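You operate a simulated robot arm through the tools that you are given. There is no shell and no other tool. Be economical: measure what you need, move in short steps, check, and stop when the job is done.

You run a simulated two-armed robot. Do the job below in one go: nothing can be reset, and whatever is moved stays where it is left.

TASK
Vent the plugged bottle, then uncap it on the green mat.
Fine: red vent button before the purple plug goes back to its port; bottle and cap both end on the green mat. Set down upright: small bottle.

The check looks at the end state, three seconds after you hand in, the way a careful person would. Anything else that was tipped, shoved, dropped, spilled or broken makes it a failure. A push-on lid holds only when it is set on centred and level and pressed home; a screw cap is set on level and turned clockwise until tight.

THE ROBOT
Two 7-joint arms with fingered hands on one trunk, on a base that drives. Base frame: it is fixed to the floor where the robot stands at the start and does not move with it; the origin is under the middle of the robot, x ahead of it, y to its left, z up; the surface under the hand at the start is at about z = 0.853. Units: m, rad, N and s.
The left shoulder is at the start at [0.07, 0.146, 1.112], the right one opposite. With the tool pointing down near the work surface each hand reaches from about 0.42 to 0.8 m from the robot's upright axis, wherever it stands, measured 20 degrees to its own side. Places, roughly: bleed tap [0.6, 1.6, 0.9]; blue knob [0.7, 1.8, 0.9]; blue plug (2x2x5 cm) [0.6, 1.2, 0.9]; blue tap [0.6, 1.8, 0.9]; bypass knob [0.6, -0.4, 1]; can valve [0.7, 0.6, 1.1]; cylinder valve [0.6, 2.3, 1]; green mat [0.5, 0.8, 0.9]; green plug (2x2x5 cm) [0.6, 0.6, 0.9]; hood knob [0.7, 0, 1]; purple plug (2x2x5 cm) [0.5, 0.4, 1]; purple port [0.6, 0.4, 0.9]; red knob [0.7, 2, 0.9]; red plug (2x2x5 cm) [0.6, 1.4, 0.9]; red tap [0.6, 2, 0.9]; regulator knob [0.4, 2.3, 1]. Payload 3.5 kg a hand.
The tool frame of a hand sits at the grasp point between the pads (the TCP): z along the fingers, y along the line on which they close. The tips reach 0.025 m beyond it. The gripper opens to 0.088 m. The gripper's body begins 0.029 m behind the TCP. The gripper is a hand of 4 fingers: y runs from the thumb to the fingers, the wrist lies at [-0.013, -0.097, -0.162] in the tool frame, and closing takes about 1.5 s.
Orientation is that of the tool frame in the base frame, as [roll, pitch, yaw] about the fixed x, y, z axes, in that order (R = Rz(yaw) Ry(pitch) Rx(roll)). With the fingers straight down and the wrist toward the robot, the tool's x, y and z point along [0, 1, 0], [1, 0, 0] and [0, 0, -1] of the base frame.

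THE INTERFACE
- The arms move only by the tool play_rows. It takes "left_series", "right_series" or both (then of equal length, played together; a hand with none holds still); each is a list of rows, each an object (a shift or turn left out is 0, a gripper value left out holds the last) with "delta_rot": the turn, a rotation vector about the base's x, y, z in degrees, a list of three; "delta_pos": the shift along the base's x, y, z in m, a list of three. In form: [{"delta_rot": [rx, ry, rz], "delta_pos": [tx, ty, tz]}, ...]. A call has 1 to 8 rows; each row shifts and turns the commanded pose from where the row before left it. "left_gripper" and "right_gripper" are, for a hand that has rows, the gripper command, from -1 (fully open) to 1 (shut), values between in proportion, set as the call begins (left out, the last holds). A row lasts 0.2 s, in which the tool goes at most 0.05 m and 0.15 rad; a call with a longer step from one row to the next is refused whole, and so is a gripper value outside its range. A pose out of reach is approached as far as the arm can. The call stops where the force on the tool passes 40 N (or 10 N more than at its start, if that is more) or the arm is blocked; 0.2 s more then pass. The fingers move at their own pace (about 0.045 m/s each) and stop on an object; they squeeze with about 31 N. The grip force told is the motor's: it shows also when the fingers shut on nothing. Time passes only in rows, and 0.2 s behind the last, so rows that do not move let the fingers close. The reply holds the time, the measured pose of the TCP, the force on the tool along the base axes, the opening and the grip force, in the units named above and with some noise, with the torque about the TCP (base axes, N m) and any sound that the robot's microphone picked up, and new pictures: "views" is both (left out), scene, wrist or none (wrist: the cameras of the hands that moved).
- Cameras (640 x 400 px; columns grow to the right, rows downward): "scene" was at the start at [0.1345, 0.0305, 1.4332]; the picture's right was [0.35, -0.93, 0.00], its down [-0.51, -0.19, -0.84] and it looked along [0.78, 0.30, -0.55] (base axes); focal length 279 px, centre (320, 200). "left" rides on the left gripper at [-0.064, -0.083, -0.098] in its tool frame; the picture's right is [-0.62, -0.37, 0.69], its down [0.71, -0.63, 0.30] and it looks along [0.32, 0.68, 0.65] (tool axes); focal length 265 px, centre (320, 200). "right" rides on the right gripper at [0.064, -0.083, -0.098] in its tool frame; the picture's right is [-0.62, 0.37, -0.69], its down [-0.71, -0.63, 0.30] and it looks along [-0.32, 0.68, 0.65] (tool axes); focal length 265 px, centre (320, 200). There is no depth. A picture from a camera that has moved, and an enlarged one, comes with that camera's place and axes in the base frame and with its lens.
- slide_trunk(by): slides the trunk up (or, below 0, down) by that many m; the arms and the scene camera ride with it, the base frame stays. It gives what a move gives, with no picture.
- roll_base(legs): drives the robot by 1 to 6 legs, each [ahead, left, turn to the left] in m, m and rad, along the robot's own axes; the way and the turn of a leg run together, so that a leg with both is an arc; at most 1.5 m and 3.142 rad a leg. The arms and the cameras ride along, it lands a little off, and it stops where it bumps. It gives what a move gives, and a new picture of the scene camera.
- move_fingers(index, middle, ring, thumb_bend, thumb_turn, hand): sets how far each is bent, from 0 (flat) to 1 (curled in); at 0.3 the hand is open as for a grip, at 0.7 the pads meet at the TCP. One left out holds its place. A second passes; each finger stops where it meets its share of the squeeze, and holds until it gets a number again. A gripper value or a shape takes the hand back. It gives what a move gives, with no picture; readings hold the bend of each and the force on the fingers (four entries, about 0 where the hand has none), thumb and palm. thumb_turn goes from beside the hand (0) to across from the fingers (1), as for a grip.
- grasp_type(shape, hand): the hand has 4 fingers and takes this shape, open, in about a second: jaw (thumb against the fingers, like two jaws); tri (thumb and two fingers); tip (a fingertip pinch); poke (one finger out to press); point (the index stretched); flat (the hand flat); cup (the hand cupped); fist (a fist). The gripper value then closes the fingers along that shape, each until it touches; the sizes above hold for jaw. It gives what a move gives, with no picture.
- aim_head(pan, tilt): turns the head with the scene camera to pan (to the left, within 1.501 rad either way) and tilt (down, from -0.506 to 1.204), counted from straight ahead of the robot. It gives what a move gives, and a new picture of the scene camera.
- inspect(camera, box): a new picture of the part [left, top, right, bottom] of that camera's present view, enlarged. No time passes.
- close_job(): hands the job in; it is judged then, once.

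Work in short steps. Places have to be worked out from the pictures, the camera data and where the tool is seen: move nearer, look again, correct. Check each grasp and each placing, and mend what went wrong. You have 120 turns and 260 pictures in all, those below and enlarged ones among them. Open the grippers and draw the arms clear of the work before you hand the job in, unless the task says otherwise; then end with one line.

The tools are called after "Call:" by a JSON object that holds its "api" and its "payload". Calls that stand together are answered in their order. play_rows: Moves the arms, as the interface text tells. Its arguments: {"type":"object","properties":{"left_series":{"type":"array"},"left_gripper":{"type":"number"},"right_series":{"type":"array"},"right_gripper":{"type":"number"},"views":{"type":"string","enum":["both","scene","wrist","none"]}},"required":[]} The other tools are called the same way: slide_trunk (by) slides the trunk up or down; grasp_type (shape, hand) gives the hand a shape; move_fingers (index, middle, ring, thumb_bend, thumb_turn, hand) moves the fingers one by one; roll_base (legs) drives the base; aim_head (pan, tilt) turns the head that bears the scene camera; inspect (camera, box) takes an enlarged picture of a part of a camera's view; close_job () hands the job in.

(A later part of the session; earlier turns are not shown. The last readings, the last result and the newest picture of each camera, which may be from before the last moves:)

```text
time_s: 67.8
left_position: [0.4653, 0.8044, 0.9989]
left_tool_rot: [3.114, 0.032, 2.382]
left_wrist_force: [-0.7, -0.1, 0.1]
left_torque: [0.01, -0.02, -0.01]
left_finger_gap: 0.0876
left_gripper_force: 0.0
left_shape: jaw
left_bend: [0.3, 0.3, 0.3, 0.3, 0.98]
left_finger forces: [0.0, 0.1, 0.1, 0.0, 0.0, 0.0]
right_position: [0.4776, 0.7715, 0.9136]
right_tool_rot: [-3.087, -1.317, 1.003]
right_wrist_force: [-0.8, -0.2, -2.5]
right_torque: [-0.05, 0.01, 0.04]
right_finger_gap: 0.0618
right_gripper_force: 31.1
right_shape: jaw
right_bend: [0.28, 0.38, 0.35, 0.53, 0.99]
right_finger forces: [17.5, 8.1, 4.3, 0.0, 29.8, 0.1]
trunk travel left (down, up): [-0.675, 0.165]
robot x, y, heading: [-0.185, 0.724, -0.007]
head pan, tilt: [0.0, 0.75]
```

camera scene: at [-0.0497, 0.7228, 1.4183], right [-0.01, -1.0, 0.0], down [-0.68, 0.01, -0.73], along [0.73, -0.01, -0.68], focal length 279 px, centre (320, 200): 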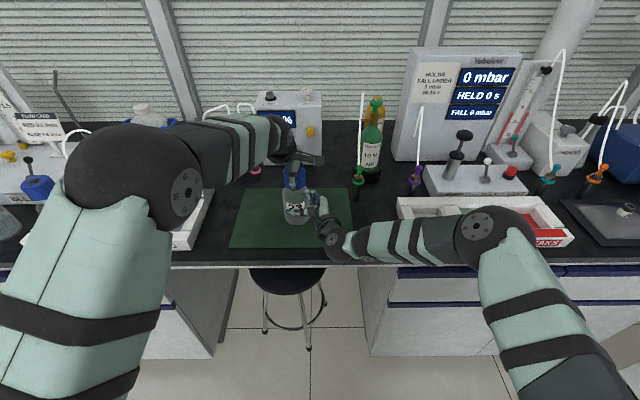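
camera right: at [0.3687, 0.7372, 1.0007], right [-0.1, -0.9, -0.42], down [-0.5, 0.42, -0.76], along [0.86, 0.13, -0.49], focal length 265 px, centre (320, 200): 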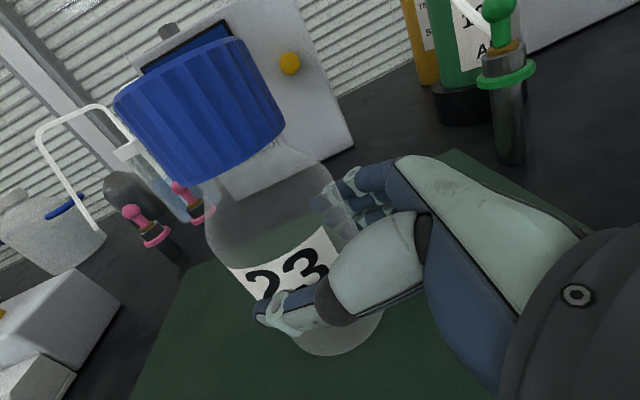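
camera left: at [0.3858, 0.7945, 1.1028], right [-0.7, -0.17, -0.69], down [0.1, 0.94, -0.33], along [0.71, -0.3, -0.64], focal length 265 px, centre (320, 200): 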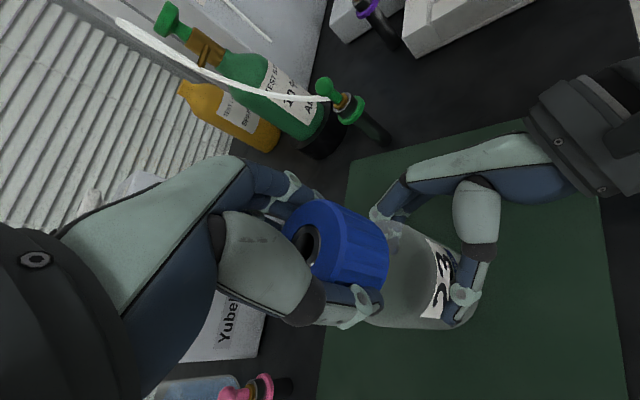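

The arm ran out of reach and dragged sideways by ~3 cm; released. Raise the left hand straight up and inspect the bottle.

Call:
{"api": "play_rows", "payload": {"left_series": [{"delta_pos": [0, 0, 0.02]}, {"delta_pos": [0, 0, 0.03]}, {"delta_pos": [0, 0, 0.03]}, {}], "views": "wrist"}}

Call:
{"api": "inspect", "payload": {"camera": "right", "box": [0, 0, 640, 400]}}

```text
time_s: 68.8
left_position: [0.4598, 0.8103, 1.0722]
left_tool_rot: [3.114, 0.033, 2.381]
left_wrist_force: [0.2, -0.7, 0.1]
left_torque: [0.01, 0.0, -0.01]
left_finger_gap: 0.0877
left_gripper_force: 0.0
left_shape: jaw
left_bend: [0.3, 0.3, 0.3, 0.3, 0.98]
left_finger forces: [0.0, 0.1, 0.0, 0.1, 0.0, 0.1]
left hand out of reach, approached as far as the arm can: row 3
right_position: [0.4786, 0.7689, 0.9141]
right_tool_rot: [-3.082, -1.315, 0.998]
right_wrist_force: [-0.2, 0.0, -2.7]
right_torque: [-0.06, -0.01, 0.0]
right_finger_gap: 0.0618
right_gripper_force: 31.2
right_shape: jaw
right_bend: [0.28, 0.38, 0.35, 0.53, 0.99]
right_finger forces: [17.4, 8.1, 4.3, 0.0, 29.8, 0.1]
trunk travel left (down, up): [-0.675, 0.165]
robot x, y, heading: [-0.1852, 0.7286, -0.008]
head pan, tilt: [0.0, 0.75]
camera left: at [0.4447, 0.7039, 1.1709], right [0.22, -0.7, -0.68], down [-0.94, 0.03, -0.34], along [0.26, 0.72, -0.65], focal length 265 px, centre (320, 200)
```

left: 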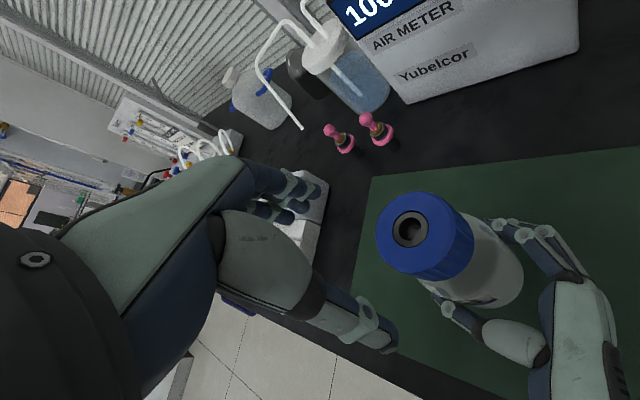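

```text
1.00 times, centred on (320, 200) of right (not enlarged: the box is as wide or as high as the picture)
camera zoom: at [0.3676, 0.741, 1.0024], right [-0.09, -0.9, -0.43], down [-0.5, 0.42, -0.76], along [0.86, 0.15, -0.49], focal length 265 px, centre (320, 200)
```

zoom: 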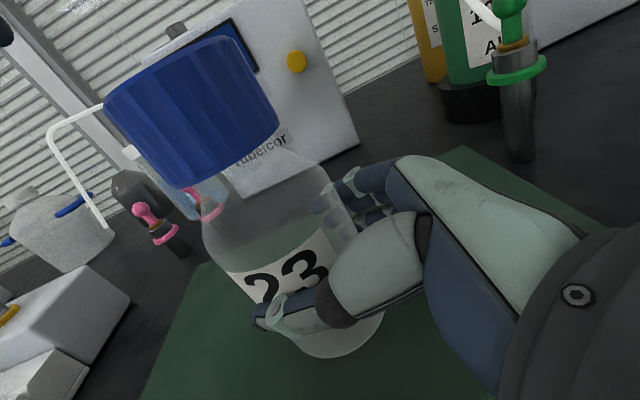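

Bottle is slightly tilted/lifted in the right grip (2.7 N load). First return the left hand to the start yaw, then let the bottle stand flat by re-gripping.

Call:
{"api": "play_rows", "payload": {"left_series": [{"delta_rot": [0, 0, -8]}, {"delta_rot": [0, 0, -8]}, {"delta_rot": [0, 0, -8], "delta_pos": [0.005, -0.005, 0]}, {"delta_rot": [0, 0, -8], "delta_pos": [0.005, -0.005, 0]}, {"delta_rot": [0, 0, -8], "delta_pos": [0.005, -0.005, 0]}, {"delta_rot": [0, 0, -8], "delta_pos": [0.005, -0.005, 0]}, {"delta_rot": [0, 0, -8], "delta_pos": [0.005, -0.005, 0]}, {"delta_rot": [0, 0, -8], "delta_pos": [0.005, -0.005, 0]}], "views": "none"}}

Call:
{"api": "play_rows", "payload": {"left_series": [{"delta_rot": [0, 0, -8]}, {"delta_rot": [0, 0, -8]}, {"delta_rot": [0, 0, -8]}, {"delta_rot": [0, 0, -5]}, {}], "right_series": [{}, {}, {}, {}, {}], "right_gripper": -0.2, "views": "both"}}

Call:
{"api": "inspect", "payload": {"camera": "scene", "box": [230, 130, 370, 270]}}

```text
time_s: 70.6
left_position: [0.4882, 0.7799, 1.0715]
left_tool_rot: [3.116, 0.035, 1.262]
left_wrist_force: [-0.4, -0.1, -0.6]
left_torque: [0.02, -0.02, 0.0]
left_finger_gap: 0.0881
left_gripper_force: 0.0
left_shape: jaw
left_bend: [0.3, 0.3, 0.3, 0.3, 0.98]
left_finger forces: [0.0, 0.1, 0.0, 0.0, 0.0, 0.1]
right_position: [0.4782, 0.7706, 0.914]
right_tool_rot: [-3.085, -1.316, 0.999]
right_wrist_force: [0.4, -0.1, -2.6]
right_torque: [-0.04, 0.02, -0.02]
right_finger_gap: 0.0619
right_gripper_force: 30.6
right_shape: jaw
right_bend: [0.28, 0.38, 0.35, 0.53, 0.99]
right_finger forces: [17.5, 8.1, 4.2, 0.0, 29.9, 0.0]
trunk travel left (down, up): [-0.675, 0.165]
robot x, y, heading: [-0.1834, 0.7233, -0.012]
head pan, tilt: [0.0, 0.75]
```

```text
time_s: 71.8
left_position: [0.4861, 0.7799, 1.0735]
left_tool_rot: [3.114, 0.034, 0.756]
left_wrist_force: [-0.7, 0.1, 1.1]
left_torque: [0.03, -0.02, 0.01]
left_finger_gap: 0.0878
left_gripper_force: 0.0
left_shape: jaw
left_bend: [0.3, 0.3, 0.3, 0.3, 0.98]
left_finger forces: [0.0, 0.1, 0.1, 0.1, 0.1, 0.0]
right_position: [0.4772, 0.7705, 0.9132]
right_tool_rot: [-3.086, -1.315, 1.003]
right_wrist_force: [0.4, -0.3, -1.9]
right_torque: [-0.02, 0.01, 0.0]
right_finger_gap: 0.0621
right_gripper_force: 31.1
right_shape: jaw
right_bend: [0.28, 0.38, 0.35, 0.53, 0.99]
right_finger forces: [17.5, 8.1, 4.3, 0.0, 29.9, 0.0]
trunk travel left (down, up): [-0.675, 0.165]
robot x, y, heading: [-0.1811, 0.7265, -0.011]
head pan, tilt: [0.0, 0.75]
camera scene: at [-0.0497, 0.7224, 1.4183], right [-0.01, -1.0, 0.0], down [-0.68, 0.01, -0.73], along [0.73, -0.01, -0.68], focal length 279 px, centre (320, 200)
camera right: at [0.3671, 0.7411, 1.0027], right [-0.09, -0.9, -0.43], down [-0.5, 0.42, -0.76], along [0.86, 0.15, -0.49], focal length 265 px, centre (320, 200)
camera left: at [0.3833, 0.7993, 1.1727], right [-0.71, -0.19, -0.68], down [0.08, 0.93, -0.35], along [0.7, -0.3, -0.65], focal length 265 px, centre (320, 200)
```

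scene: 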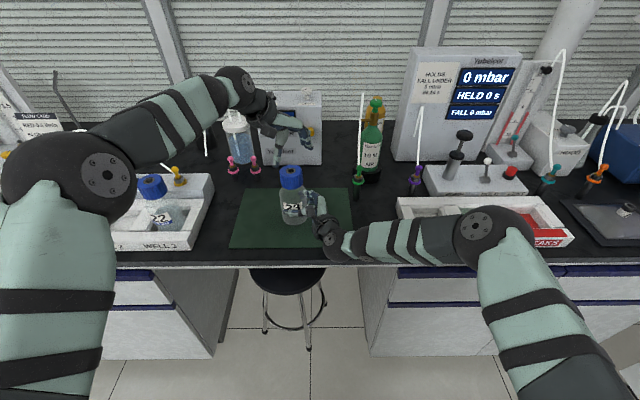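
right: 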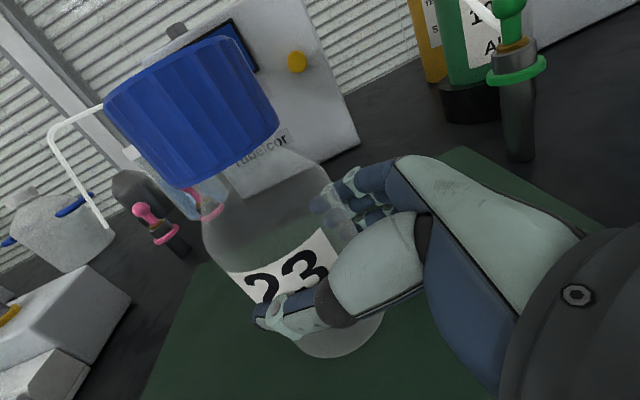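
left: 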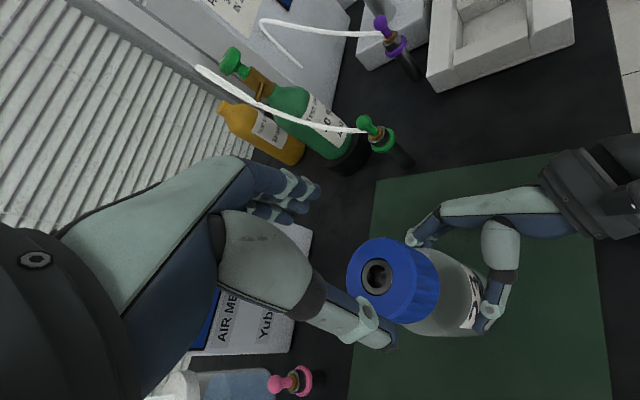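

```text
2.86 times, centred on (300, 200) of scene
camera zoom: at [-0.0497, 0.7224, 1.4183], right [-0.01, -1.0, 0.0], down [-0.68, 0.01, -0.73], along [0.73, -0.01, -0.68], focal length 797 px, centre (377, 200)
```

zoom: 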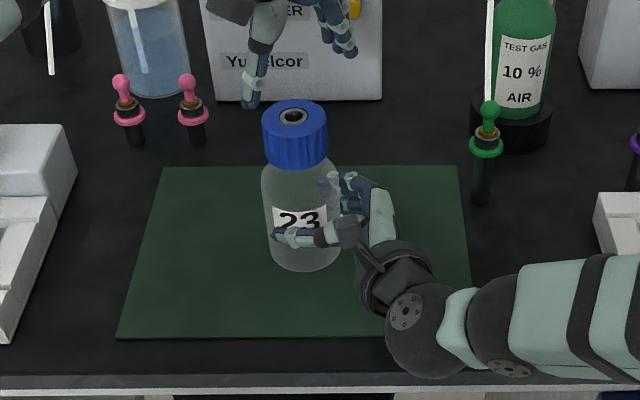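

Command −0.2 was still a squeeze on this wide body. Open the right to −0.9 to let the bottle settle, then close again.

Call:
{"api": "play_rows", "payload": {"right_series": [{"delta_pos": [0, 0, -0.001]}, {}, {}, {}], "right_gripper": -0.9, "views": "none"}}

Call:
{"api": "inspect", "payload": {"camera": "scene", "box": [230, 130, 370, 270]}}

Call:
{"api": "inspect", "payload": {"camera": "right", "box": [0, 0, 640, 400]}}

Call:
{"api": "inspect", "payload": {"camera": "left", "box": [300, 180, 540, 380]}}

```text
time_s: 72.8
left_position: [0.4871, 0.779, 1.0735]
left_tool_rot: [3.114, 0.035, 0.759]
left_wrist_force: [-0.1, 0.1, -0.5]
left_torque: [0.02, 0.03, -0.03]
left_finger_gap: 0.0878
left_gripper_force: 0.1
left_shape: jaw
left_bend: [0.3, 0.3, 0.3, 0.3, 0.98]
left_finger forces: [0.1, 0.0, 0.0, 0.0, 0.1, 0.1]
right_position: [0.4788, 0.7718, 0.9143]
right_tool_rot: [-3.083, -1.317, 0.999]
right_wrist_force: [0.2, 0.1, 0.8]
right_torque: [0.01, -0.01, 0.02]
right_finger_gap: 0.083
right_gripper_force: 0.1
right_shape: jaw
right_bend: [0.32, 0.31, 0.3, 0.31, 0.98]
right_finger forces: [0.0, 0.0, 0.0, 0.0, 0.0, 0.1]
trunk travel left (down, up): [-0.675, 0.165]
robot x, y, heading: [-0.1858, 0.7251, -0.014]
head pan, tilt: [0.0, 0.75]
```

```text
2.86 times, centred on (300, 200) of scene
camera zoom: at [-0.05, 0.7226, 1.4184], right [-0.01, -1.0, 0.0], down [-0.68, 0.01, -0.73], along [0.73, -0.01, -0.68], focal length 797 px, centre (377, 200)
```

zoom: 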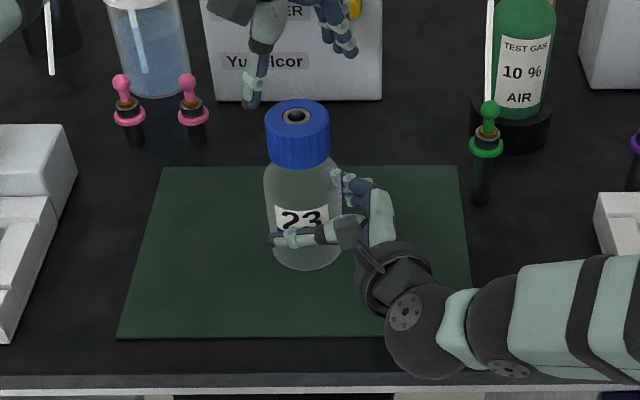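

```text
1.00 times, centred on (320, 200) of right (not enlarged: the box is as wide or as high as the picture)
camera zoom: at [0.367, 0.7414, 1.002], right [-0.09, -0.9, -0.43], down [-0.5, 0.42, -0.76], along [0.86, 0.15, -0.49], focal length 265 px, centre (320, 200)
```

zoom: 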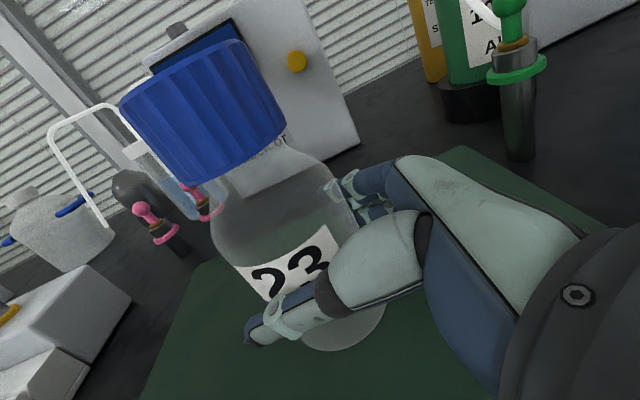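

```text
2.00 times, centred on (420, 280) of left
camera zoom: at [0.383, 0.799, 1.1728], right [-0.71, -0.19, -0.68], down [0.08, 0.93, -0.35], along [0.7, -0.3, -0.65], focal length 531 px, centre (120, 40)
```

zoom: 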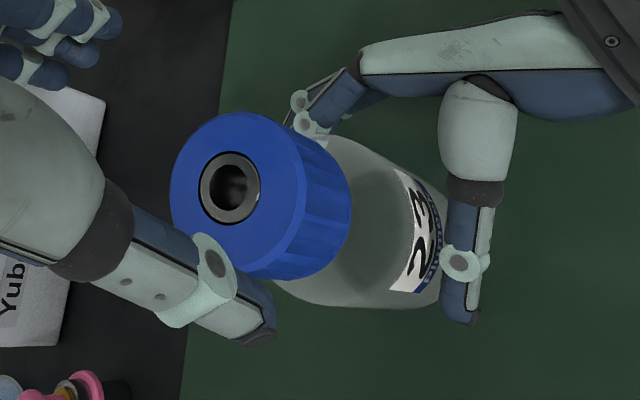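

Bottle is settled upright; cap now at ≈[0.487, 0.7835]. Re-grip the body, level the left tool (2.5°), and take the second bite on the cap.

Call:
{"api": "play_rows", "payload": {"right_series": [{}, {}, {}, {}], "left_series": [{"delta_rot": [2.5, 0, 0]}, {"delta_pos": [0, 0.0045, -0.02]}, {"delta_pos": [0, 0, -0.02]}, {}], "right_gripper": 1, "views": "none"}}

Call:
{"api": "inspect", "payload": {"camera": "left", "box": [240, 140, 540, 380]}}

```text
time_s: 73.8
left_position: [0.4888, 0.7844, 1.0327]
left_tool_rot: [-3.138, 0.004, 0.76]
left_wrist_force: [-0.1, 0.3, 0.2]
left_torque: [0.01, -0.01, -0.03]
left_finger_gap: 0.0876
left_gripper_force: 0.1
left_shape: jaw
left_bend: [0.3, 0.3, 0.3, 0.3, 0.98]
left_finger forces: [0.0, 0.0, 0.0, 0.1, 0.0, 0.0]
right_position: [0.4777, 0.7712, 0.9137]
right_tool_rot: [-3.086, -1.314, 1.002]
right_wrist_force: [0.4, -0.7, 0.6]
right_torque: [-0.03, -0.1, -0.03]
right_finger_gap: 0.063
right_gripper_force: 31.9
right_shape: jaw
right_bend: [0.27, 0.36, 0.33, 0.59, 0.99]
right_finger forces: [16.1, 8.8, 4.0, 0.1, 28.3, 0.0]
trunk travel left (down, up): [-0.675, 0.165]
robot x, y, heading: [-0.1848, 0.7276, -0.013]
head pan, tilt: [0.0, 0.75]
```

```text
1.67 times, centred on (390, 260) of left
camera zoom: at [0.385, 0.7983, 1.1323], right [-0.71, -0.16, -0.69], down [0.08, 0.95, -0.31], along [0.7, -0.27, -0.66], focal length 442 px, centre (203, 100)
```

zoom: 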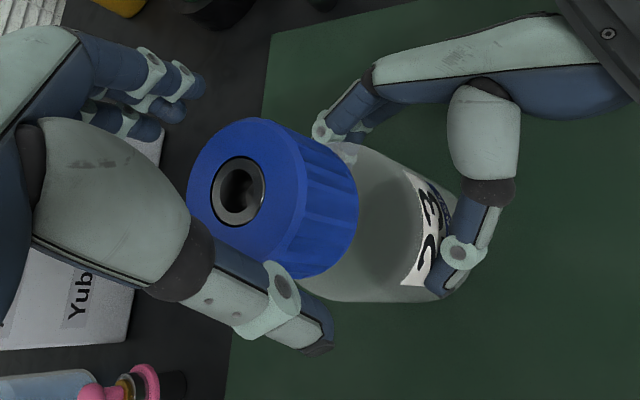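

Aligned. Descend, close, then rotate.

Call:
{"api": "play_rows", "payload": {"left_series": [{"delta_pos": [-0.002, 0, -0.018]}, {"delta_pos": [0, 0, -0.009]}, {}], "views": "none"}}

Call:
{"api": "play_rows", "payload": {"left_series": [{}, {}, {}, {}, {}, {}], "left_gripper": 1, "views": "none"}}

Call:
{"api": "play_rows", "payload": {"left_series": [{"delta_rot": [0, 0, 8]}, {"delta_rot": [0, 0, 8]}, {"delta_rot": [0, 0, 8]}, {"delta_rot": [0, 0, 8]}, {"delta_rot": [0, 0, 8]}, {"delta_rot": [0, 0, 8]}, {}], "views": "none"}}

Call:
{"api": "play_rows", "payload": {"left_series": [{"delta_rot": [0, 0, 8]}, {"delta_rot": [0, 0, 8]}, {"delta_rot": [0, 0, 8]}, {}], "views": "wrist"}}

```text
time_s: 74.6
left_position: [0.4868, 0.7829, 1.0058]
left_tool_rot: [-3.136, 0.006, 0.759]
left_wrist_force: [-0.7, 0.6, 0.2]
left_torque: [0.02, 0.0, 0.0]
left_finger_gap: 0.0879
left_gripper_force: 0.0
left_shape: jaw
left_bend: [0.3, 0.3, 0.3, 0.3, 0.98]
left_finger forces: [0.0, 0.1, 0.0, 0.0, 0.1, 0.1]
right_position: [0.478, 0.7696, 0.9132]
right_tool_rot: [-3.09, -1.316, 1.006]
right_wrist_force: [-0.2, 0.6, 0.4]
right_torque: [-0.07, -0.1, 0.0]
right_finger_gap: 0.0625
right_gripper_force: 30.8
right_shape: jaw
right_bend: [0.27, 0.36, 0.33, 0.59, 0.99]
right_finger forces: [16.0, 8.7, 4.0, 0.1, 28.4, 0.0]
trunk travel left (down, up): [-0.675, 0.165]
robot x, y, heading: [-0.184, 0.7259, -0.007]
head pan, tilt: [0.0, 0.75]
```

```text
time_s: 76.0
left_position: [0.4875, 0.7832, 1.007]
left_tool_rot: [-3.136, 0.006, 0.757]
left_wrist_force: [-1.6, 1.9, 0.4]
left_torque: [0.08, 0.02, 0.0]
left_finger_gap: 0.0461
left_gripper_force: 30.9
left_shape: jaw
left_bend: [0.74, 0.43, 0.47, 0.68, 1.0]
left_finger forces: [16.4, 9.2, 0.3, 0.0, 27.2, 0.1]
right_position: [0.4779, 0.7717, 0.9133]
right_tool_rot: [-3.08, -1.317, 0.994]
right_wrist_force: [1.3, -0.9, -0.5]
right_torque: [-0.01, -0.03, 0.0]
right_finger_gap: 0.0632
right_gripper_force: 31.5
right_shape: jaw
right_bend: [0.27, 0.36, 0.33, 0.59, 0.99]
right_finger forces: [16.9, 8.8, 3.9, 0.1, 27.9, 0.0]
trunk travel left (down, up): [-0.675, 0.165]
robot x, y, heading: [-0.1813, 0.7269, -0.01]
head pan, tilt: [0.0, 0.75]
```

```text
time_s: 77.6
left_position: [0.4849, 0.7846, 1.0063]
left_tool_rot: [-3.139, 0.005, 1.599]
left_wrist_force: [5.9, -1.8, 0.2]
left_torque: [-0.02, -0.32, -0.05]
left_finger_gap: 0.0458
left_gripper_force: 30.6
left_shape: jaw
left_bend: [0.74, 0.43, 0.48, 0.68, 1.0]
left_finger forces: [20.1, 9.7, 2.7, 0.1, 26.7, 0.0]
right_position: [0.4771, 0.7715, 0.9136]
right_tool_rot: [-3.082, -1.316, 0.999]
right_wrist_force: [-5.9, 1.1, 1.5]
right_torque: [-0.05, -0.15, 0.16]
right_finger_gap: 0.063
right_gripper_force: 30.7
right_shape: jaw
right_bend: [0.27, 0.36, 0.33, 0.58, 1.0]
right_finger forces: [15.3, 8.2, 3.8, 0.1, 32.9, 0.0]
trunk travel left (down, up): [-0.675, 0.165]
robot x, y, heading: [-0.1836, 0.7284, -0.008]
head pan, tilt: [0.0, 0.75]
```

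```text
time_s: 78.6
left_position: [0.4855, 0.7863, 1.0076]
left_tool_rot: [-3.138, 0.008, 2.016]
left_wrist_force: [5.0, 0.1, 1.3]
left_torque: [0.07, -0.28, -0.04]
left_finger_gap: 0.0459
left_gripper_force: 30.8
left_shape: jaw
left_bend: [0.74, 0.43, 0.48, 0.68, 1.0]
left_finger forces: [20.2, 9.0, 2.0, 0.1, 26.5, 0.0]
right_position: [0.4771, 0.7712, 0.9128]
right_tool_rot: [-3.087, -1.316, 1.003]
right_wrist_force: [-6.3, 1.0, 2.1]
right_torque: [0.0, -0.11, 0.16]
right_finger_gap: 0.0625
right_gripper_force: 30.8
right_shape: jaw
right_bend: [0.27, 0.36, 0.33, 0.58, 1.0]
right_finger forces: [15.3, 8.3, 4.0, 0.0, 33.1, 0.0]
trunk travel left (down, up): [-0.675, 0.165]
robot x, y, heading: [-0.1855, 0.7258, -0.013]
head pan, tilt: [0.0, 0.75]
camera left: at [0.4377, 0.6904, 1.1064], right [-0.06, -0.72, -0.69], down [-0.88, 0.37, -0.31], along [0.48, 0.58, -0.66], focal length 265 px, centre (320, 200)
```

left: 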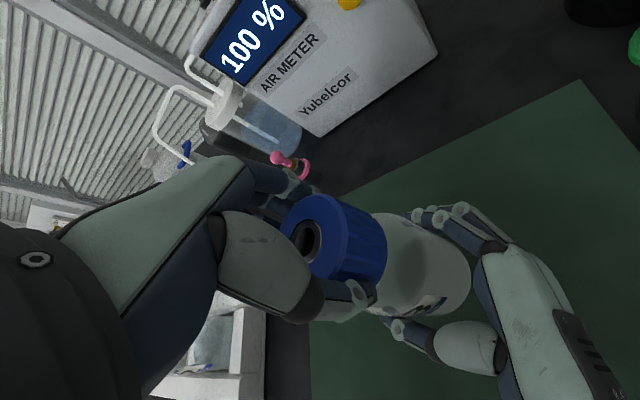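

~155° turned in total. Release, raise, go back, and take a third stroke.

Call:
{"api": "play_rows", "payload": {"left_series": [{}, {}, {}, {}, {"delta_pos": [0, 0, 0.02]}, {"delta_pos": [0, 0, 0.02]}, {"delta_rot": [0, 0, -8]}, {"delta_rot": [0, 0, -8]}], "left_gripper": -1, "views": "none"}}

Call:
{"api": "play_rows", "payload": {"left_series": [{"delta_rot": [0, 0, -8]}, {"delta_rot": [0, 0, -8]}, {"delta_rot": [0, 0, -8]}, {"delta_rot": [0, 0, -8]}, {"delta_rot": [0, 0, -8]}, {"delta_rot": [0, 0, -8]}, {"delta_rot": [0, 0, -8]}, {}], "views": "both"}}

Call:
{"api": "inspect", "payload": {"camera": "scene", "box": [230, 130, 370, 270]}}

Call:
{"api": "inspect", "payload": {"camera": "left", "box": [240, 140, 540, 380]}}

```text
time_s: 80.4
left_position: [0.4847, 0.7838, 1.0475]
left_tool_rot: [-3.136, 0.005, 1.735]
left_wrist_force: [0.1, -0.1, 0.3]
left_torque: [0.02, -0.01, 0.02]
left_finger_gap: 0.0876
left_gripper_force: 0.1
left_shape: jaw
left_bend: [0.3, 0.3, 0.3, 0.3, 0.98]
left_finger forces: [0.0, 0.0, 0.1, 0.2, 0.1, 0.0]
right_position: [0.4775, 0.7699, 0.9141]
right_tool_rot: [-3.087, -1.317, 1.002]
right_wrist_force: [0.2, -0.8, 0.1]
right_torque: [-0.05, -0.12, -0.04]
right_finger_gap: 0.0626
right_gripper_force: 31.4
right_shape: jaw
right_bend: [0.27, 0.36, 0.33, 0.59, 0.99]
right_finger forces: [17.8, 9.0, 4.5, 0.1, 30.5, 0.0]
trunk travel left (down, up): [-0.675, 0.165]
robot x, y, heading: [-0.1849, 0.7226, -0.014]
head pan, tilt: [0.0, 0.75]
```

```text
time_s: 82.2
left_position: [0.4834, 0.784, 1.0463]
left_tool_rot: [-3.137, 0.004, 0.757]
left_wrist_force: [-0.1, 0.3, 0.4]
left_torque: [0.0, -0.06, 0.0]
left_finger_gap: 0.0876
left_gripper_force: 0.1
left_shape: jaw
left_bend: [0.3, 0.3, 0.3, 0.3, 0.98]
left_finger forces: [0.0, 0.0, 0.1, 0.0, 0.0, 0.0]
right_position: [0.4773, 0.7715, 0.9137]
right_tool_rot: [-3.082, -1.316, 0.999]
right_wrist_force: [0.5, -0.8, 1.1]
right_torque: [-0.06, -0.07, -0.04]
right_finger_gap: 0.0627
right_gripper_force: 30.9
right_shape: jaw
right_bend: [0.27, 0.36, 0.33, 0.59, 0.99]
right_finger forces: [17.5, 9.1, 4.5, 0.0, 30.5, 0.0]
trunk travel left (down, up): [-0.675, 0.165]
robot x, y, heading: [-0.1837, 0.7224, -0.011]
head pan, tilt: [0.0, 0.75]
camera scene: at [-0.0499, 0.7223, 1.4183], right [-0.01, -1.0, 0.0], down [-0.68, 0.01, -0.73], along [0.73, -0.01, -0.68], focal length 279 px, centre (320, 200)
camera left: at [0.3809, 0.7991, 1.146], right [-0.71, -0.16, -0.69], down [0.09, 0.95, -0.3], along [0.7, -0.27, -0.66], focal length 265 px, centre (320, 200)
```

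scene: 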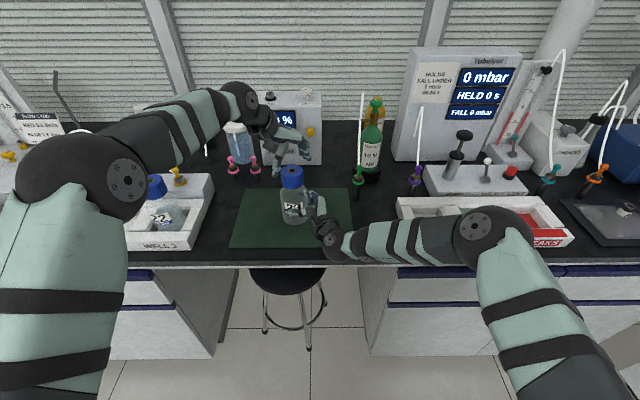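
left: 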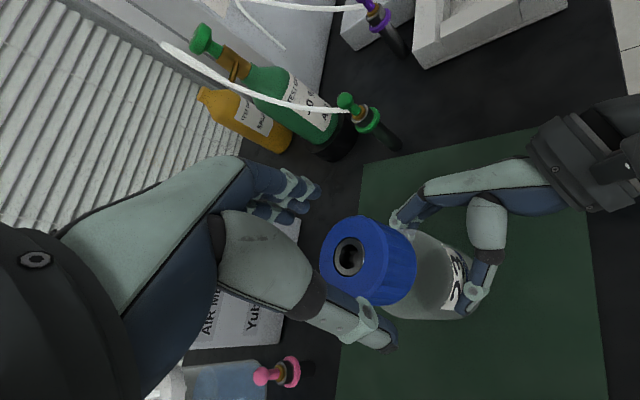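

```text
2.86 times, centred on (300, 200) of scene
camera zoom: at [-0.0499, 0.7223, 1.4183], right [-0.01, -1.0, 0.0], down [-0.68, 0.01, -0.73], along [0.73, -0.01, -0.68], focal length 797 px, centre (377, 200)
```

zoom: 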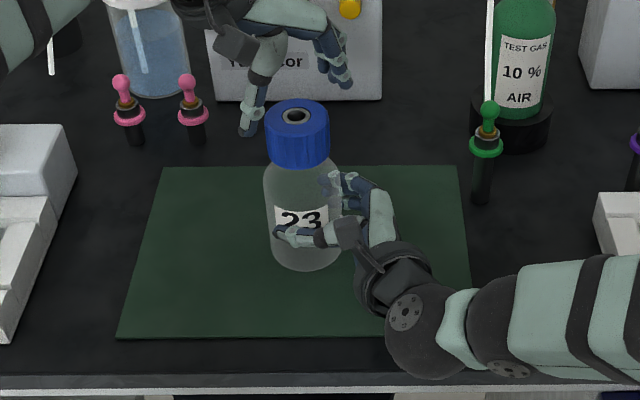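

```text
1.67 times, centred on (390, 260) of left
camera zoom: at [0.3809, 0.7991, 1.146], right [-0.71, -0.16, -0.69], down [0.09, 0.95, -0.3], along [0.7, -0.27, -0.66], focal length 442 px, centre (203, 100)
```

zoom: 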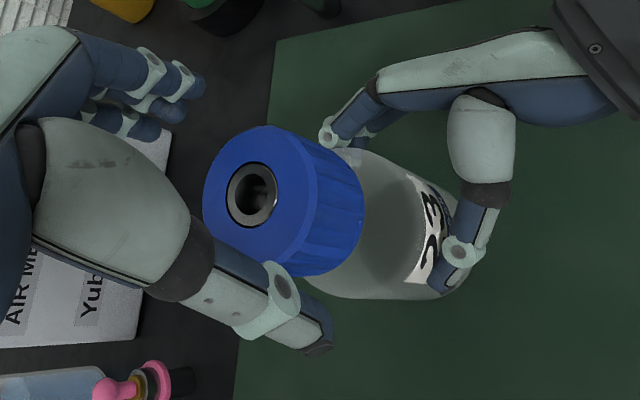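

Cap still at ≈[0.4865, 0.785]. Third stroke.

Call:
{"api": "play_rows", "payload": {"left_series": [{"delta_pos": [0.003, 0.001, -0.02]}, {"delta_pos": [0, 0, -0.019]}, {}], "views": "none"}}

Call:
{"api": "play_rows", "payload": {"left_series": [{}, {}, {}, {}, {}, {}], "left_gripper": 1, "views": "none"}}

Call:
{"api": "play_rows", "payload": {"left_series": [{"delta_rot": [0, 0, 8]}, {"delta_rot": [0, 0, 8]}, {"delta_rot": [0, 0, 8]}, {"delta_rot": [0, 0, 8]}, {"delta_rot": [0, 0, 8]}, {"delta_rot": [0, 0, 8]}, {}], "views": "none"}}

Call:
{"api": "play_rows", "payload": {"left_series": [{"delta_rot": [0, 0, 8]}, {"delta_rot": [0, 0, 8]}, {"delta_rot": [0, 0, 8]}, {}], "views": "none"}}

```text
time_s: 83.0
left_position: [0.4878, 0.7861, 1.0086]
left_tool_rot: [-3.138, 0.003, 0.761]
left_wrist_force: [-0.4, -0.5, 0.2]
left_torque: [0.03, -0.03, 0.0]
left_finger_gap: 0.0874
left_gripper_force: 0.0
left_shape: jaw
left_bend: [0.3, 0.3, 0.3, 0.3, 0.98]
left_finger forces: [0.0, 0.1, 0.1, 0.0, 0.0, 0.0]
right_position: [0.4797, 0.7713, 0.9141]
right_tool_rot: [-3.085, -1.314, 1.0]
right_wrist_force: [0.9, -0.3, 0.6]
right_torque: [-0.03, -0.1, 0.03]
right_finger_gap: 0.0626
right_gripper_force: 30.7
right_shape: jaw
right_bend: [0.27, 0.36, 0.33, 0.59, 0.99]
right_finger forces: [17.4, 9.0, 4.5, 0.0, 30.6, 0.0]
trunk travel left (down, up): [-0.675, 0.165]
robot x, y, heading: [-0.1875, 0.7283, -0.009]
head pan, tilt: [0.0, 0.75]
```

```text
time_s: 84.4
left_position: [0.4882, 0.7856, 1.0088]
left_tool_rot: [-3.136, 0.006, 0.759]
left_wrist_force: [-1.2, 0.6, 0.3]
left_torque: [0.03, 0.05, 0.0]
left_finger_gap: 0.0456
left_gripper_force: 30.9
left_shape: jaw
left_bend: [0.74, 0.46, 0.49, 0.67, 1.0]
left_finger forces: [14.9, 9.5, 2.0, 0.1, 27.1, 0.0]
right_position: [0.4773, 0.7713, 0.9125]
right_tool_rot: [-3.085, -1.317, 1.002]
right_wrist_force: [1.1, -0.3, 0.4]
right_torque: [-0.02, -0.05, -0.05]
right_finger_gap: 0.0625
right_gripper_force: 31.2
right_shape: jaw
right_bend: [0.27, 0.36, 0.33, 0.59, 0.99]
right_finger forces: [18.2, 9.0, 4.1, 0.0, 29.9, 0.0]
trunk travel left (down, up): [-0.675, 0.165]
robot x, y, heading: [-0.1842, 0.726, -0.004]
head pan, tilt: [0.0, 0.75]
```

```text
time_s: 86.0
left_position: [0.4873, 0.7847, 1.0094]
left_tool_rot: [-3.139, 0.005, 1.597]
left_wrist_force: [0.8, 0.3, 0.8]
left_torque: [0.02, -0.04, 0.0]
left_finger_gap: 0.045
left_gripper_force: 31.4
left_shape: jaw
left_bend: [0.74, 0.46, 0.49, 0.67, 1.0]
left_finger forces: [15.1, 10.8, 2.5, 0.0, 27.1, 0.1]
right_position: [0.4785, 0.7709, 0.9133]
right_tool_rot: [-3.09, -1.315, 1.006]
right_wrist_force: [-0.9, -1.1, -0.2]
right_torque: [-0.05, -0.07, -0.01]
right_finger_gap: 0.0626
right_gripper_force: 31.2
right_shape: jaw
right_bend: [0.27, 0.36, 0.33, 0.59, 0.99]
right_finger forces: [17.6, 8.8, 4.1, 0.1, 30.5, 0.0]
trunk travel left (down, up): [-0.675, 0.165]
robot x, y, heading: [-0.1859, 0.7261, -0.012]
head pan, tilt: [0.0, 0.75]
```

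```text
time_s: 87.0
left_position: [0.4868, 0.7841, 1.0078]
left_tool_rot: [-3.139, 0.004, 2.018]
left_wrist_force: [-2.2, 1.0, 6.4]
left_torque: [0.03, -0.06, -0.05]
left_finger_gap: 0.0453
left_gripper_force: 30.9
left_shape: jaw
left_bend: [0.74, 0.46, 0.49, 0.67, 1.0]
left_finger forces: [15.0, 10.5, 2.8, 0.0, 28.1, 0.1]
right_position: [0.4783, 0.7712, 0.9118]
right_tool_rot: [-3.09, -1.315, 1.006]
right_wrist_force: [1.9, -0.2, -0.8]
right_torque: [-0.08, -0.05, 0.04]
right_finger_gap: 0.0625
right_gripper_force: 31.4
right_shape: jaw
right_bend: [0.27, 0.36, 0.33, 0.59, 0.99]
right_finger forces: [17.9, 9.3, 4.7, 0.1, 30.4, 0.1]
trunk travel left (down, up): [-0.675, 0.165]
robot x, y, heading: [-0.1857, 0.7198, -0.008]
head pan, tilt: [0.0, 0.75]
```

Upward force on the left hand (6 N) suggests the cap is riding up the thread. Gentle lift test of 4 mm.

Call:
{"api": "play_rows", "payload": {"left_series": [{"delta_pos": [0, 0, 0.002]}, {"delta_pos": [0, 0, 0.002]}, {}], "views": "none"}}

Call:
{"api": "inspect", "payload": {"camera": "right", "box": [60, 0, 420, 300]}}

```text
time_s: 87.8
left_position: [0.4874, 0.7863, 1.0106]
left_tool_rot: [-3.135, 0.004, 2.015]
left_wrist_force: [2.3, 0.5, -4.9]
left_torque: [0.06, -0.15, -0.03]
left_finger_gap: 0.0452
left_gripper_force: 30.9
left_shape: jaw
left_bend: [0.74, 0.46, 0.49, 0.67, 1.0]
left_finger forces: [17.0, 10.8, 2.1, 0.1, 26.9, 0.0]
right_position: [0.4774, 0.7718, 0.9131]
right_tool_rot: [-3.084, -1.32, 1.0]
right_wrist_force: [-2.2, 0.0, 1.9]
right_torque: [0.04, -0.06, 0.09]
right_finger_gap: 0.0627
right_gripper_force: 31.3
right_shape: jaw
right_bend: [0.27, 0.36, 0.33, 0.59, 0.99]
right_finger forces: [16.8, 8.5, 4.1, 0.0, 31.2, 0.0]
trunk travel left (down, up): [-0.675, 0.165]
robot x, y, heading: [-0.1816, 0.7269, -0.001]
head pan, tilt: [0.0, 0.75]
```

```text
1.33 times, centred on (240, 150) of right
camera zoom: at [0.3674, 0.7415, 1.002], right [-0.09, -0.9, -0.43], down [-0.5, 0.42, -0.76], along [0.86, 0.15, -0.49], focal length 354 px, centre (427, 267)
```

zoom: 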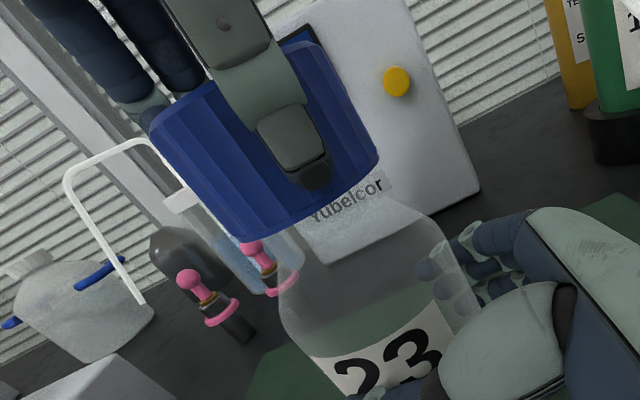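

Still threaded (−5 N). Release and do a fourth stroke.

Call:
{"api": "play_rows", "payload": {"left_series": [{}, {}, {}, {}, {"delta_pos": [0, 0, 0.02]}, {"delta_pos": [0, 0, 0.02]}, {"delta_rot": [0, 0, -8]}, {"delta_rot": [0, 0, -8]}], "left_gripper": -1, "views": "none"}}

Call:
{"api": "play_rows", "payload": {"left_series": [{"delta_rot": [0, 0, -8]}, {"delta_rot": [0, 0, -8]}, {"delta_rot": [0, 0, -8]}, {"delta_rot": [0, 0, -8]}, {"delta_rot": [0, 0, -8]}, {"delta_rot": [0, 0, -8]}, {"delta_rot": [0, 0, -8]}, {}], "views": "none"}}

Call:
{"api": "inspect", "payload": {"camera": "scene", "box": [230, 130, 370, 270]}}

Call:
{"api": "inspect", "payload": {"camera": "left", "box": [240, 140, 540, 380]}}

```text
time_s: 89.6
left_position: [0.4894, 0.7866, 1.0524]
left_tool_rot: [-3.136, 0.006, 1.735]
left_wrist_force: [0.8, 0.7, 0.2]
left_torque: [0.02, -0.03, 0.03]
left_finger_gap: 0.0877
left_gripper_force: 0.0
left_shape: jaw
left_bend: [0.3, 0.3, 0.3, 0.3, 0.98]
left_finger forces: [0.1, 0.0, 0.0, 0.1, 0.1, 0.1]
right_position: [0.4788, 0.7695, 0.9133]
right_tool_rot: [-3.087, -1.314, 1.0]
right_wrist_force: [0.0, -0.3, -0.6]
right_torque: [-0.05, -0.07, -0.04]
right_finger_gap: 0.0627
right_gripper_force: 31.8
right_shape: jaw
right_bend: [0.27, 0.36, 0.33, 0.59, 0.99]
right_finger forces: [17.6, 8.6, 4.0, 0.0, 30.2, 0.0]
trunk travel left (down, up): [-0.675, 0.165]
robot x, y, heading: [-0.1856, 0.7264, -0.009]
head pan, tilt: [0.0, 0.75]
```

```text
time_s: 91.4
left_position: [0.4878, 0.7856, 1.0518]
left_tool_rot: [-3.137, 0.004, 0.758]
left_wrist_force: [-0.2, 0.7, -0.4]
left_torque: [-0.02, 0.04, 0.02]
left_finger_gap: 0.0877
left_gripper_force: 0.1
left_shape: jaw
left_bend: [0.3, 0.3, 0.3, 0.3, 0.98]
left_finger forces: [0.0, 0.1, 0.0, 0.0, 0.1, 0.0]
right_position: [0.4774, 0.7702, 0.9126]
right_tool_rot: [-3.088, -1.319, 1.003]
right_wrist_force: [0.6, 0.2, 0.1]
right_torque: [-0.01, -0.08, 0.03]
right_finger_gap: 0.0625
right_gripper_force: 31.1
right_shape: jaw
right_bend: [0.27, 0.36, 0.33, 0.59, 0.99]
right_finger forces: [17.6, 8.5, 4.1, 0.0, 30.4, 0.0]
trunk travel left (down, up): [-0.675, 0.165]
robot x, y, heading: [-0.1852, 0.7219, -0.013]
head pan, tilt: [0.0, 0.75]
```

```text
2.86 times, centred on (300, 200) of scene
camera zoom: at [-0.05, 0.7223, 1.4184], right [-0.01, -1.0, 0.0], down [-0.68, 0.01, -0.73], along [0.73, -0.01, -0.68], focal length 797 px, centre (377, 200)
```

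zoom: 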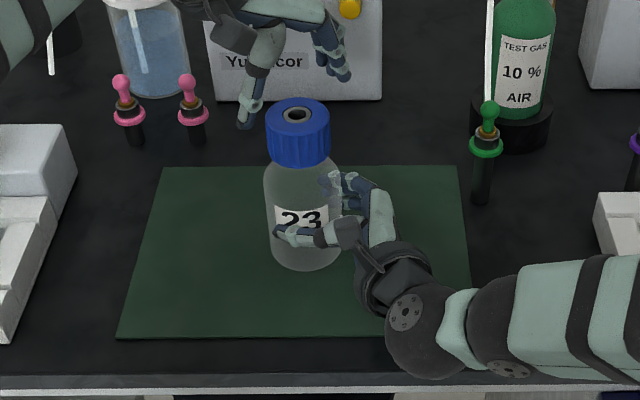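

```text
1.67 times, centred on (390, 260) of left
camera zoom: at [0.384, 0.8005, 1.1512], right [-0.71, -0.16, -0.69], down [0.08, 0.95, -0.3], along [0.7, -0.27, -0.66], focal length 442 px, centre (203, 100)
```

zoom: 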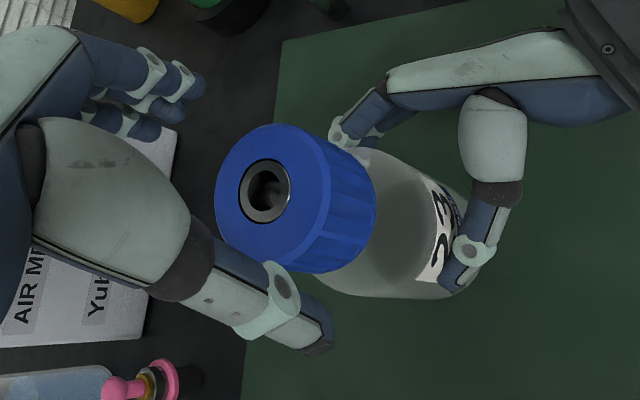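

Cap has risen ~1.5 mm. Fourth stroke, adding a small rise with the thread.

Call:
{"api": "play_rows", "payload": {"left_series": [{"delta_pos": [0, 0, -0.022]}, {"delta_pos": [0, 0, -0.02]}, {}], "views": "none"}}

Call:
{"api": "play_rows", "payload": {"left_series": [{}, {}, {}, {}, {}, {}], "left_gripper": 1, "views": "none"}}

Call:
{"api": "play_rows", "payload": {"left_series": [{"delta_rot": [0, 0, 8]}, {"delta_rot": [0, 0, 8]}, {"delta_rot": [0, 0, 8], "delta_pos": [0, 0, 0.0005]}, {"delta_rot": [0, 0, 8]}, {"delta_rot": [0, 0, 8]}, {"delta_rot": [0, 0, 8], "delta_pos": [0, 0, 0.0005]}, {}], "views": "none"}}

Call:
{"api": "play_rows", "payload": {"left_series": [{"delta_rot": [0, 0, 8]}, {"delta_rot": [0, 0, 8]}, {"delta_rot": [0, 0, 8], "delta_pos": [0, 0, 0.0005]}, {}], "views": "none"}}

Call:
{"api": "play_rows", "payload": {"left_series": [{"delta_pos": [0, 0, 0.002]}, {"delta_pos": [0, 0, 0.001]}, {}], "views": "none"}}

```text
time_s: 92.2
left_position: [0.4871, 0.7829, 1.011]
left_tool_rot: [-3.137, 0.004, 0.759]
left_wrist_force: [0.2, 0.3, 0.3]
left_torque: [-0.04, -0.02, 0.02]
left_finger_gap: 0.0877
left_gripper_force: 0.0
left_shape: jaw
left_bend: [0.3, 0.3, 0.3, 0.3, 0.98]
left_finger forces: [0.1, 0.0, 0.0, 0.1, 0.1, 0.0]
right_position: [0.4792, 0.7709, 0.913]
right_tool_rot: [-3.091, -1.316, 1.007]
right_wrist_force: [-0.5, 0.0, -0.7]
right_torque: [0.0, -0.04, 0.01]
right_finger_gap: 0.0626
right_gripper_force: 31.1
right_shape: jaw
right_bend: [0.27, 0.36, 0.33, 0.59, 0.99]
right_finger forces: [17.6, 8.6, 4.2, 0.0, 30.4, 0.0]
trunk travel left (down, up): [-0.675, 0.165]
robot x, y, heading: [-0.182, 0.7212, -0.012]
head pan, tilt: [0.0, 0.75]
```

```text
time_s: 93.6
left_position: [0.4888, 0.784, 1.0103]
left_tool_rot: [-3.136, 0.006, 0.76]
left_wrist_force: [-0.9, 1.1, -0.6]
left_torque: [-0.05, 0.06, 0.0]
left_finger_gap: 0.0452
left_gripper_force: 31.1
left_shape: jaw
left_bend: [0.74, 0.44, 0.49, 0.68, 1.0]
left_finger forces: [16.3, 9.3, 2.5, 0.1, 28.7, 0.0]
right_position: [0.4786, 0.7695, 0.9137]
right_tool_rot: [-3.087, -1.316, 1.003]
right_wrist_force: [0.3, -0.9, -0.1]
right_torque: [0.04, -0.06, -0.01]
right_finger_gap: 0.0626
right_gripper_force: 31.1
right_shape: jaw
right_bend: [0.27, 0.36, 0.33, 0.59, 0.99]
right_finger forces: [18.1, 8.7, 3.9, 0.0, 29.8, 0.0]
trunk travel left (down, up): [-0.675, 0.165]
robot x, y, heading: [-0.1847, 0.7279, -0.009]
head pan, tilt: [0.0, 0.75]
```

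```text
time_s: 95.2
left_position: [0.4872, 0.786, 1.0113]
left_tool_rot: [-3.138, 0.006, 1.599]
left_wrist_force: [0.4, -1.0, 0.2]
left_torque: [-0.02, -0.01, 0.01]
left_finger_gap: 0.0452
left_gripper_force: 31.0
left_shape: jaw
left_bend: [0.74, 0.44, 0.49, 0.68, 1.0]
left_finger forces: [17.2, 9.5, 2.1, 0.1, 28.2, 0.0]
right_position: [0.4777, 0.7707, 0.9131]
right_tool_rot: [-3.09, -1.316, 1.005]
right_wrist_force: [-1.3, 0.0, 0.7]
right_torque: [-0.06, -0.06, 0.03]
right_finger_gap: 0.0628
right_gripper_force: 30.8
right_shape: jaw
right_bend: [0.27, 0.36, 0.33, 0.59, 0.99]
right_finger forces: [17.3, 8.4, 4.2, 0.0, 30.8, 0.0]
trunk travel left (down, up): [-0.675, 0.165]
robot x, y, heading: [-0.1885, 0.7237, -0.008]
head pan, tilt: [0.0, 0.75]
```

```text
time_s: 96.2
left_position: [0.4884, 0.7863, 1.012]
left_tool_rot: [-3.136, 0.005, 2.017]
left_wrist_force: [1.9, 0.0, -0.1]
left_torque: [-0.01, 0.02, 0.02]
left_finger_gap: 0.0451
left_gripper_force: 31.2
left_shape: jaw
left_bend: [0.74, 0.44, 0.49, 0.68, 1.0]
left_finger forces: [17.1, 9.4, 2.1, 0.0, 27.8, 0.0]
right_position: [0.4789, 0.7709, 0.912]
right_tool_rot: [-3.093, -1.316, 1.007]
right_wrist_force: [-0.2, 0.2, -0.9]
right_torque: [-0.05, -0.09, 0.0]
right_finger_gap: 0.0623
right_gripper_force: 30.9
right_shape: jaw
right_bend: [0.27, 0.36, 0.33, 0.59, 0.99]
right_finger forces: [17.2, 8.6, 4.3, 0.0, 30.9, 0.0]
trunk travel left (down, up): [-0.675, 0.165]
robot x, y, heading: [-0.184, 0.7253, -0.01]
head pan, tilt: [0.0, 0.75]
```

```text
time_s: 97.0
left_position: [0.4866, 0.7842, 1.0129]
left_tool_rot: [-3.138, 0.003, 2.015]
left_wrist_force: [2.1, -0.8, -0.3]
left_torque: [0.0, -0.01, 0.02]
left_finger_gap: 0.0449
left_gripper_force: 30.8
left_shape: jaw
left_bend: [0.74, 0.44, 0.49, 0.68, 1.0]
left_finger forces: [17.9, 9.6, 2.1, 0.0, 28.0, 0.0]
right_position: [0.4769, 0.7707, 0.9141]
right_tool_rot: [-3.092, -1.314, 1.008]
right_wrist_force: [-2.9, -0.3, -0.4]
right_torque: [-0.07, -0.12, 0.02]
right_finger_gap: 0.0627
right_gripper_force: 30.9
right_shape: jaw
right_bend: [0.27, 0.36, 0.33, 0.59, 0.99]
right_finger forces: [16.7, 8.4, 4.3, 0.0, 31.5, 0.0]
trunk travel left (down, up): [-0.675, 0.165]
robot x, y, heading: [-0.1842, 0.7264, -0.007]
head pan, tilt: [0.0, 0.75]
```

No resistance to the lift now. Lift a little more and look.

Call:
{"api": "play_rows", "payload": {"left_series": [{"delta_pos": [0, 0, 0.003]}, {"delta_pos": [0, 0, 0.004]}, {}], "views": "none"}}

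Call:
{"api": "inspect", "payload": {"camera": "right", "box": [60, 0, 420, 300]}}

```text
time_s: 97.8
left_position: [0.4894, 0.7843, 1.0225]
left_tool_rot: [-3.137, 0.004, 2.016]
left_wrist_force: [0.5, 0.0, -0.7]
left_torque: [0.02, -0.03, -0.01]
left_finger_gap: 0.0449
left_gripper_force: 30.7
left_shape: jaw
left_bend: [0.74, 0.44, 0.49, 0.68, 1.0]
left_finger forces: [17.4, 9.3, 1.9, 0.1, 28.3, 0.1]
right_position: [0.4781, 0.7716, 0.9128]
right_tool_rot: [-3.089, -1.318, 1.006]
right_wrist_force: [-1.7, -0.3, -0.4]
right_torque: [-0.01, -0.04, -0.01]
right_finger_gap: 0.0623
right_gripper_force: 31.0
right_shape: jaw
right_bend: [0.27, 0.36, 0.33, 0.59, 0.99]
right_finger forces: [17.3, 8.5, 4.2, 0.0, 30.9, 0.1]
trunk travel left (down, up): [-0.675, 0.165]
robot x, y, heading: [-0.1834, 0.7244, -0.013]
head pan, tilt: [0.0, 0.75]
```

```text
1.33 times, centred on (240, 150) of right
camera zoom: at [0.3671, 0.7413, 1.0019], right [-0.09, -0.9, -0.43], down [-0.5, 0.42, -0.76], along [0.86, 0.15, -0.49], focal length 354 px, centre (427, 267)
```

zoom: 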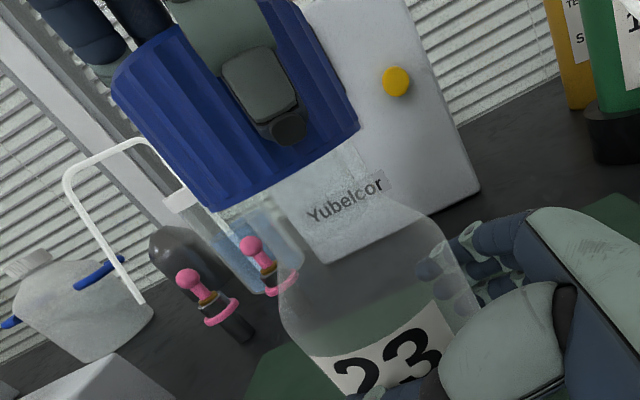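

The cap is free of the neck. Lift it well clear.

Call:
{"api": "play_rows", "payload": {"left_series": [{"delta_pos": [0, 0, 0.012]}, {"delta_pos": [0, 0, 0.015]}, {"delta_pos": [0, 0, 0.015]}, {"delta_pos": [0, 0, 0.015]}, {}], "views": "both"}}

```text
time_s: 99.0
left_position: [0.4884, 0.7873, 1.0794]
left_tool_rot: [-3.137, 0.006, 2.015]
left_wrist_force: [1.2, 0.2, -0.1]
left_torque: [-0.02, -0.02, 0.01]
left_finger_gap: 0.0449
left_gripper_force: 30.9
left_shape: jaw
left_bend: [0.74, 0.44, 0.49, 0.68, 1.0]
left_finger forces: [17.4, 9.3, 1.9, 0.0, 28.3, 0.1]
right_position: [0.4787, 0.771, 0.9133]
right_tool_rot: [-3.08, -1.317, 0.995]
right_wrist_force: [-0.2, -0.5, -0.2]
right_torque: [-0.05, -0.06, 0.01]
right_finger_gap: 0.0628
right_gripper_force: 31.3
right_shape: jaw
right_bend: [0.27, 0.36, 0.33, 0.59, 0.99]
right_finger forces: [17.6, 8.7, 4.4, 0.1, 30.5, 0.0]
trunk travel left (down, up): [-0.675, 0.165]
robot x, y, heading: [-0.1811, 0.7243, -0.008]
head pan, tilt: [0.0, 0.75]
camera scene: at [-0.0498, 0.7226, 1.4184], right [-0.01, -1.0, 0.0], down [-0.68, 0.01, -0.73], along [0.73, -0.01, -0.68], focal length 279 px, centre (320, 200)
camera left: at [0.4414, 0.6917, 1.1779], right [-0.07, -0.72, -0.69], down [-0.88, 0.37, -0.3], along [0.48, 0.58, -0.66], focal length 265 px, centre (320, 200)
```

scene: 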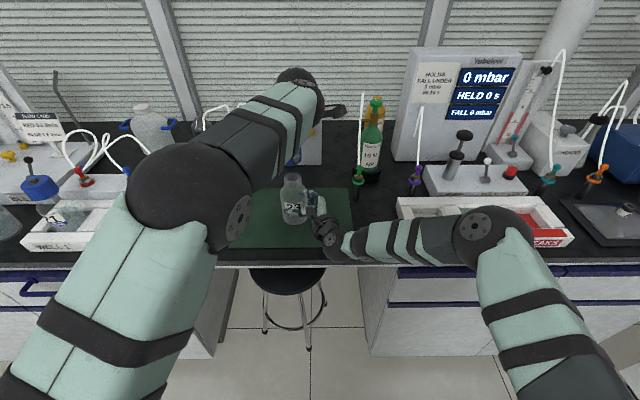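
left: 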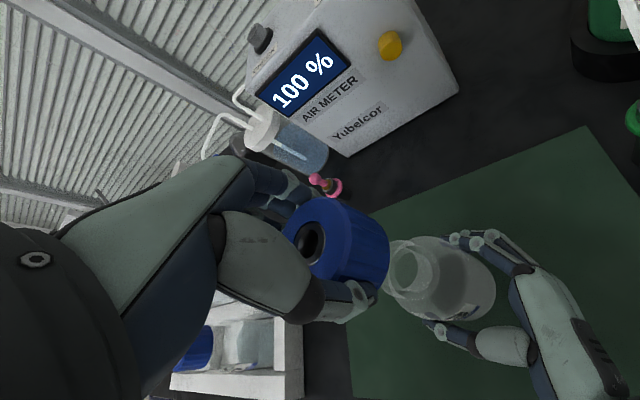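

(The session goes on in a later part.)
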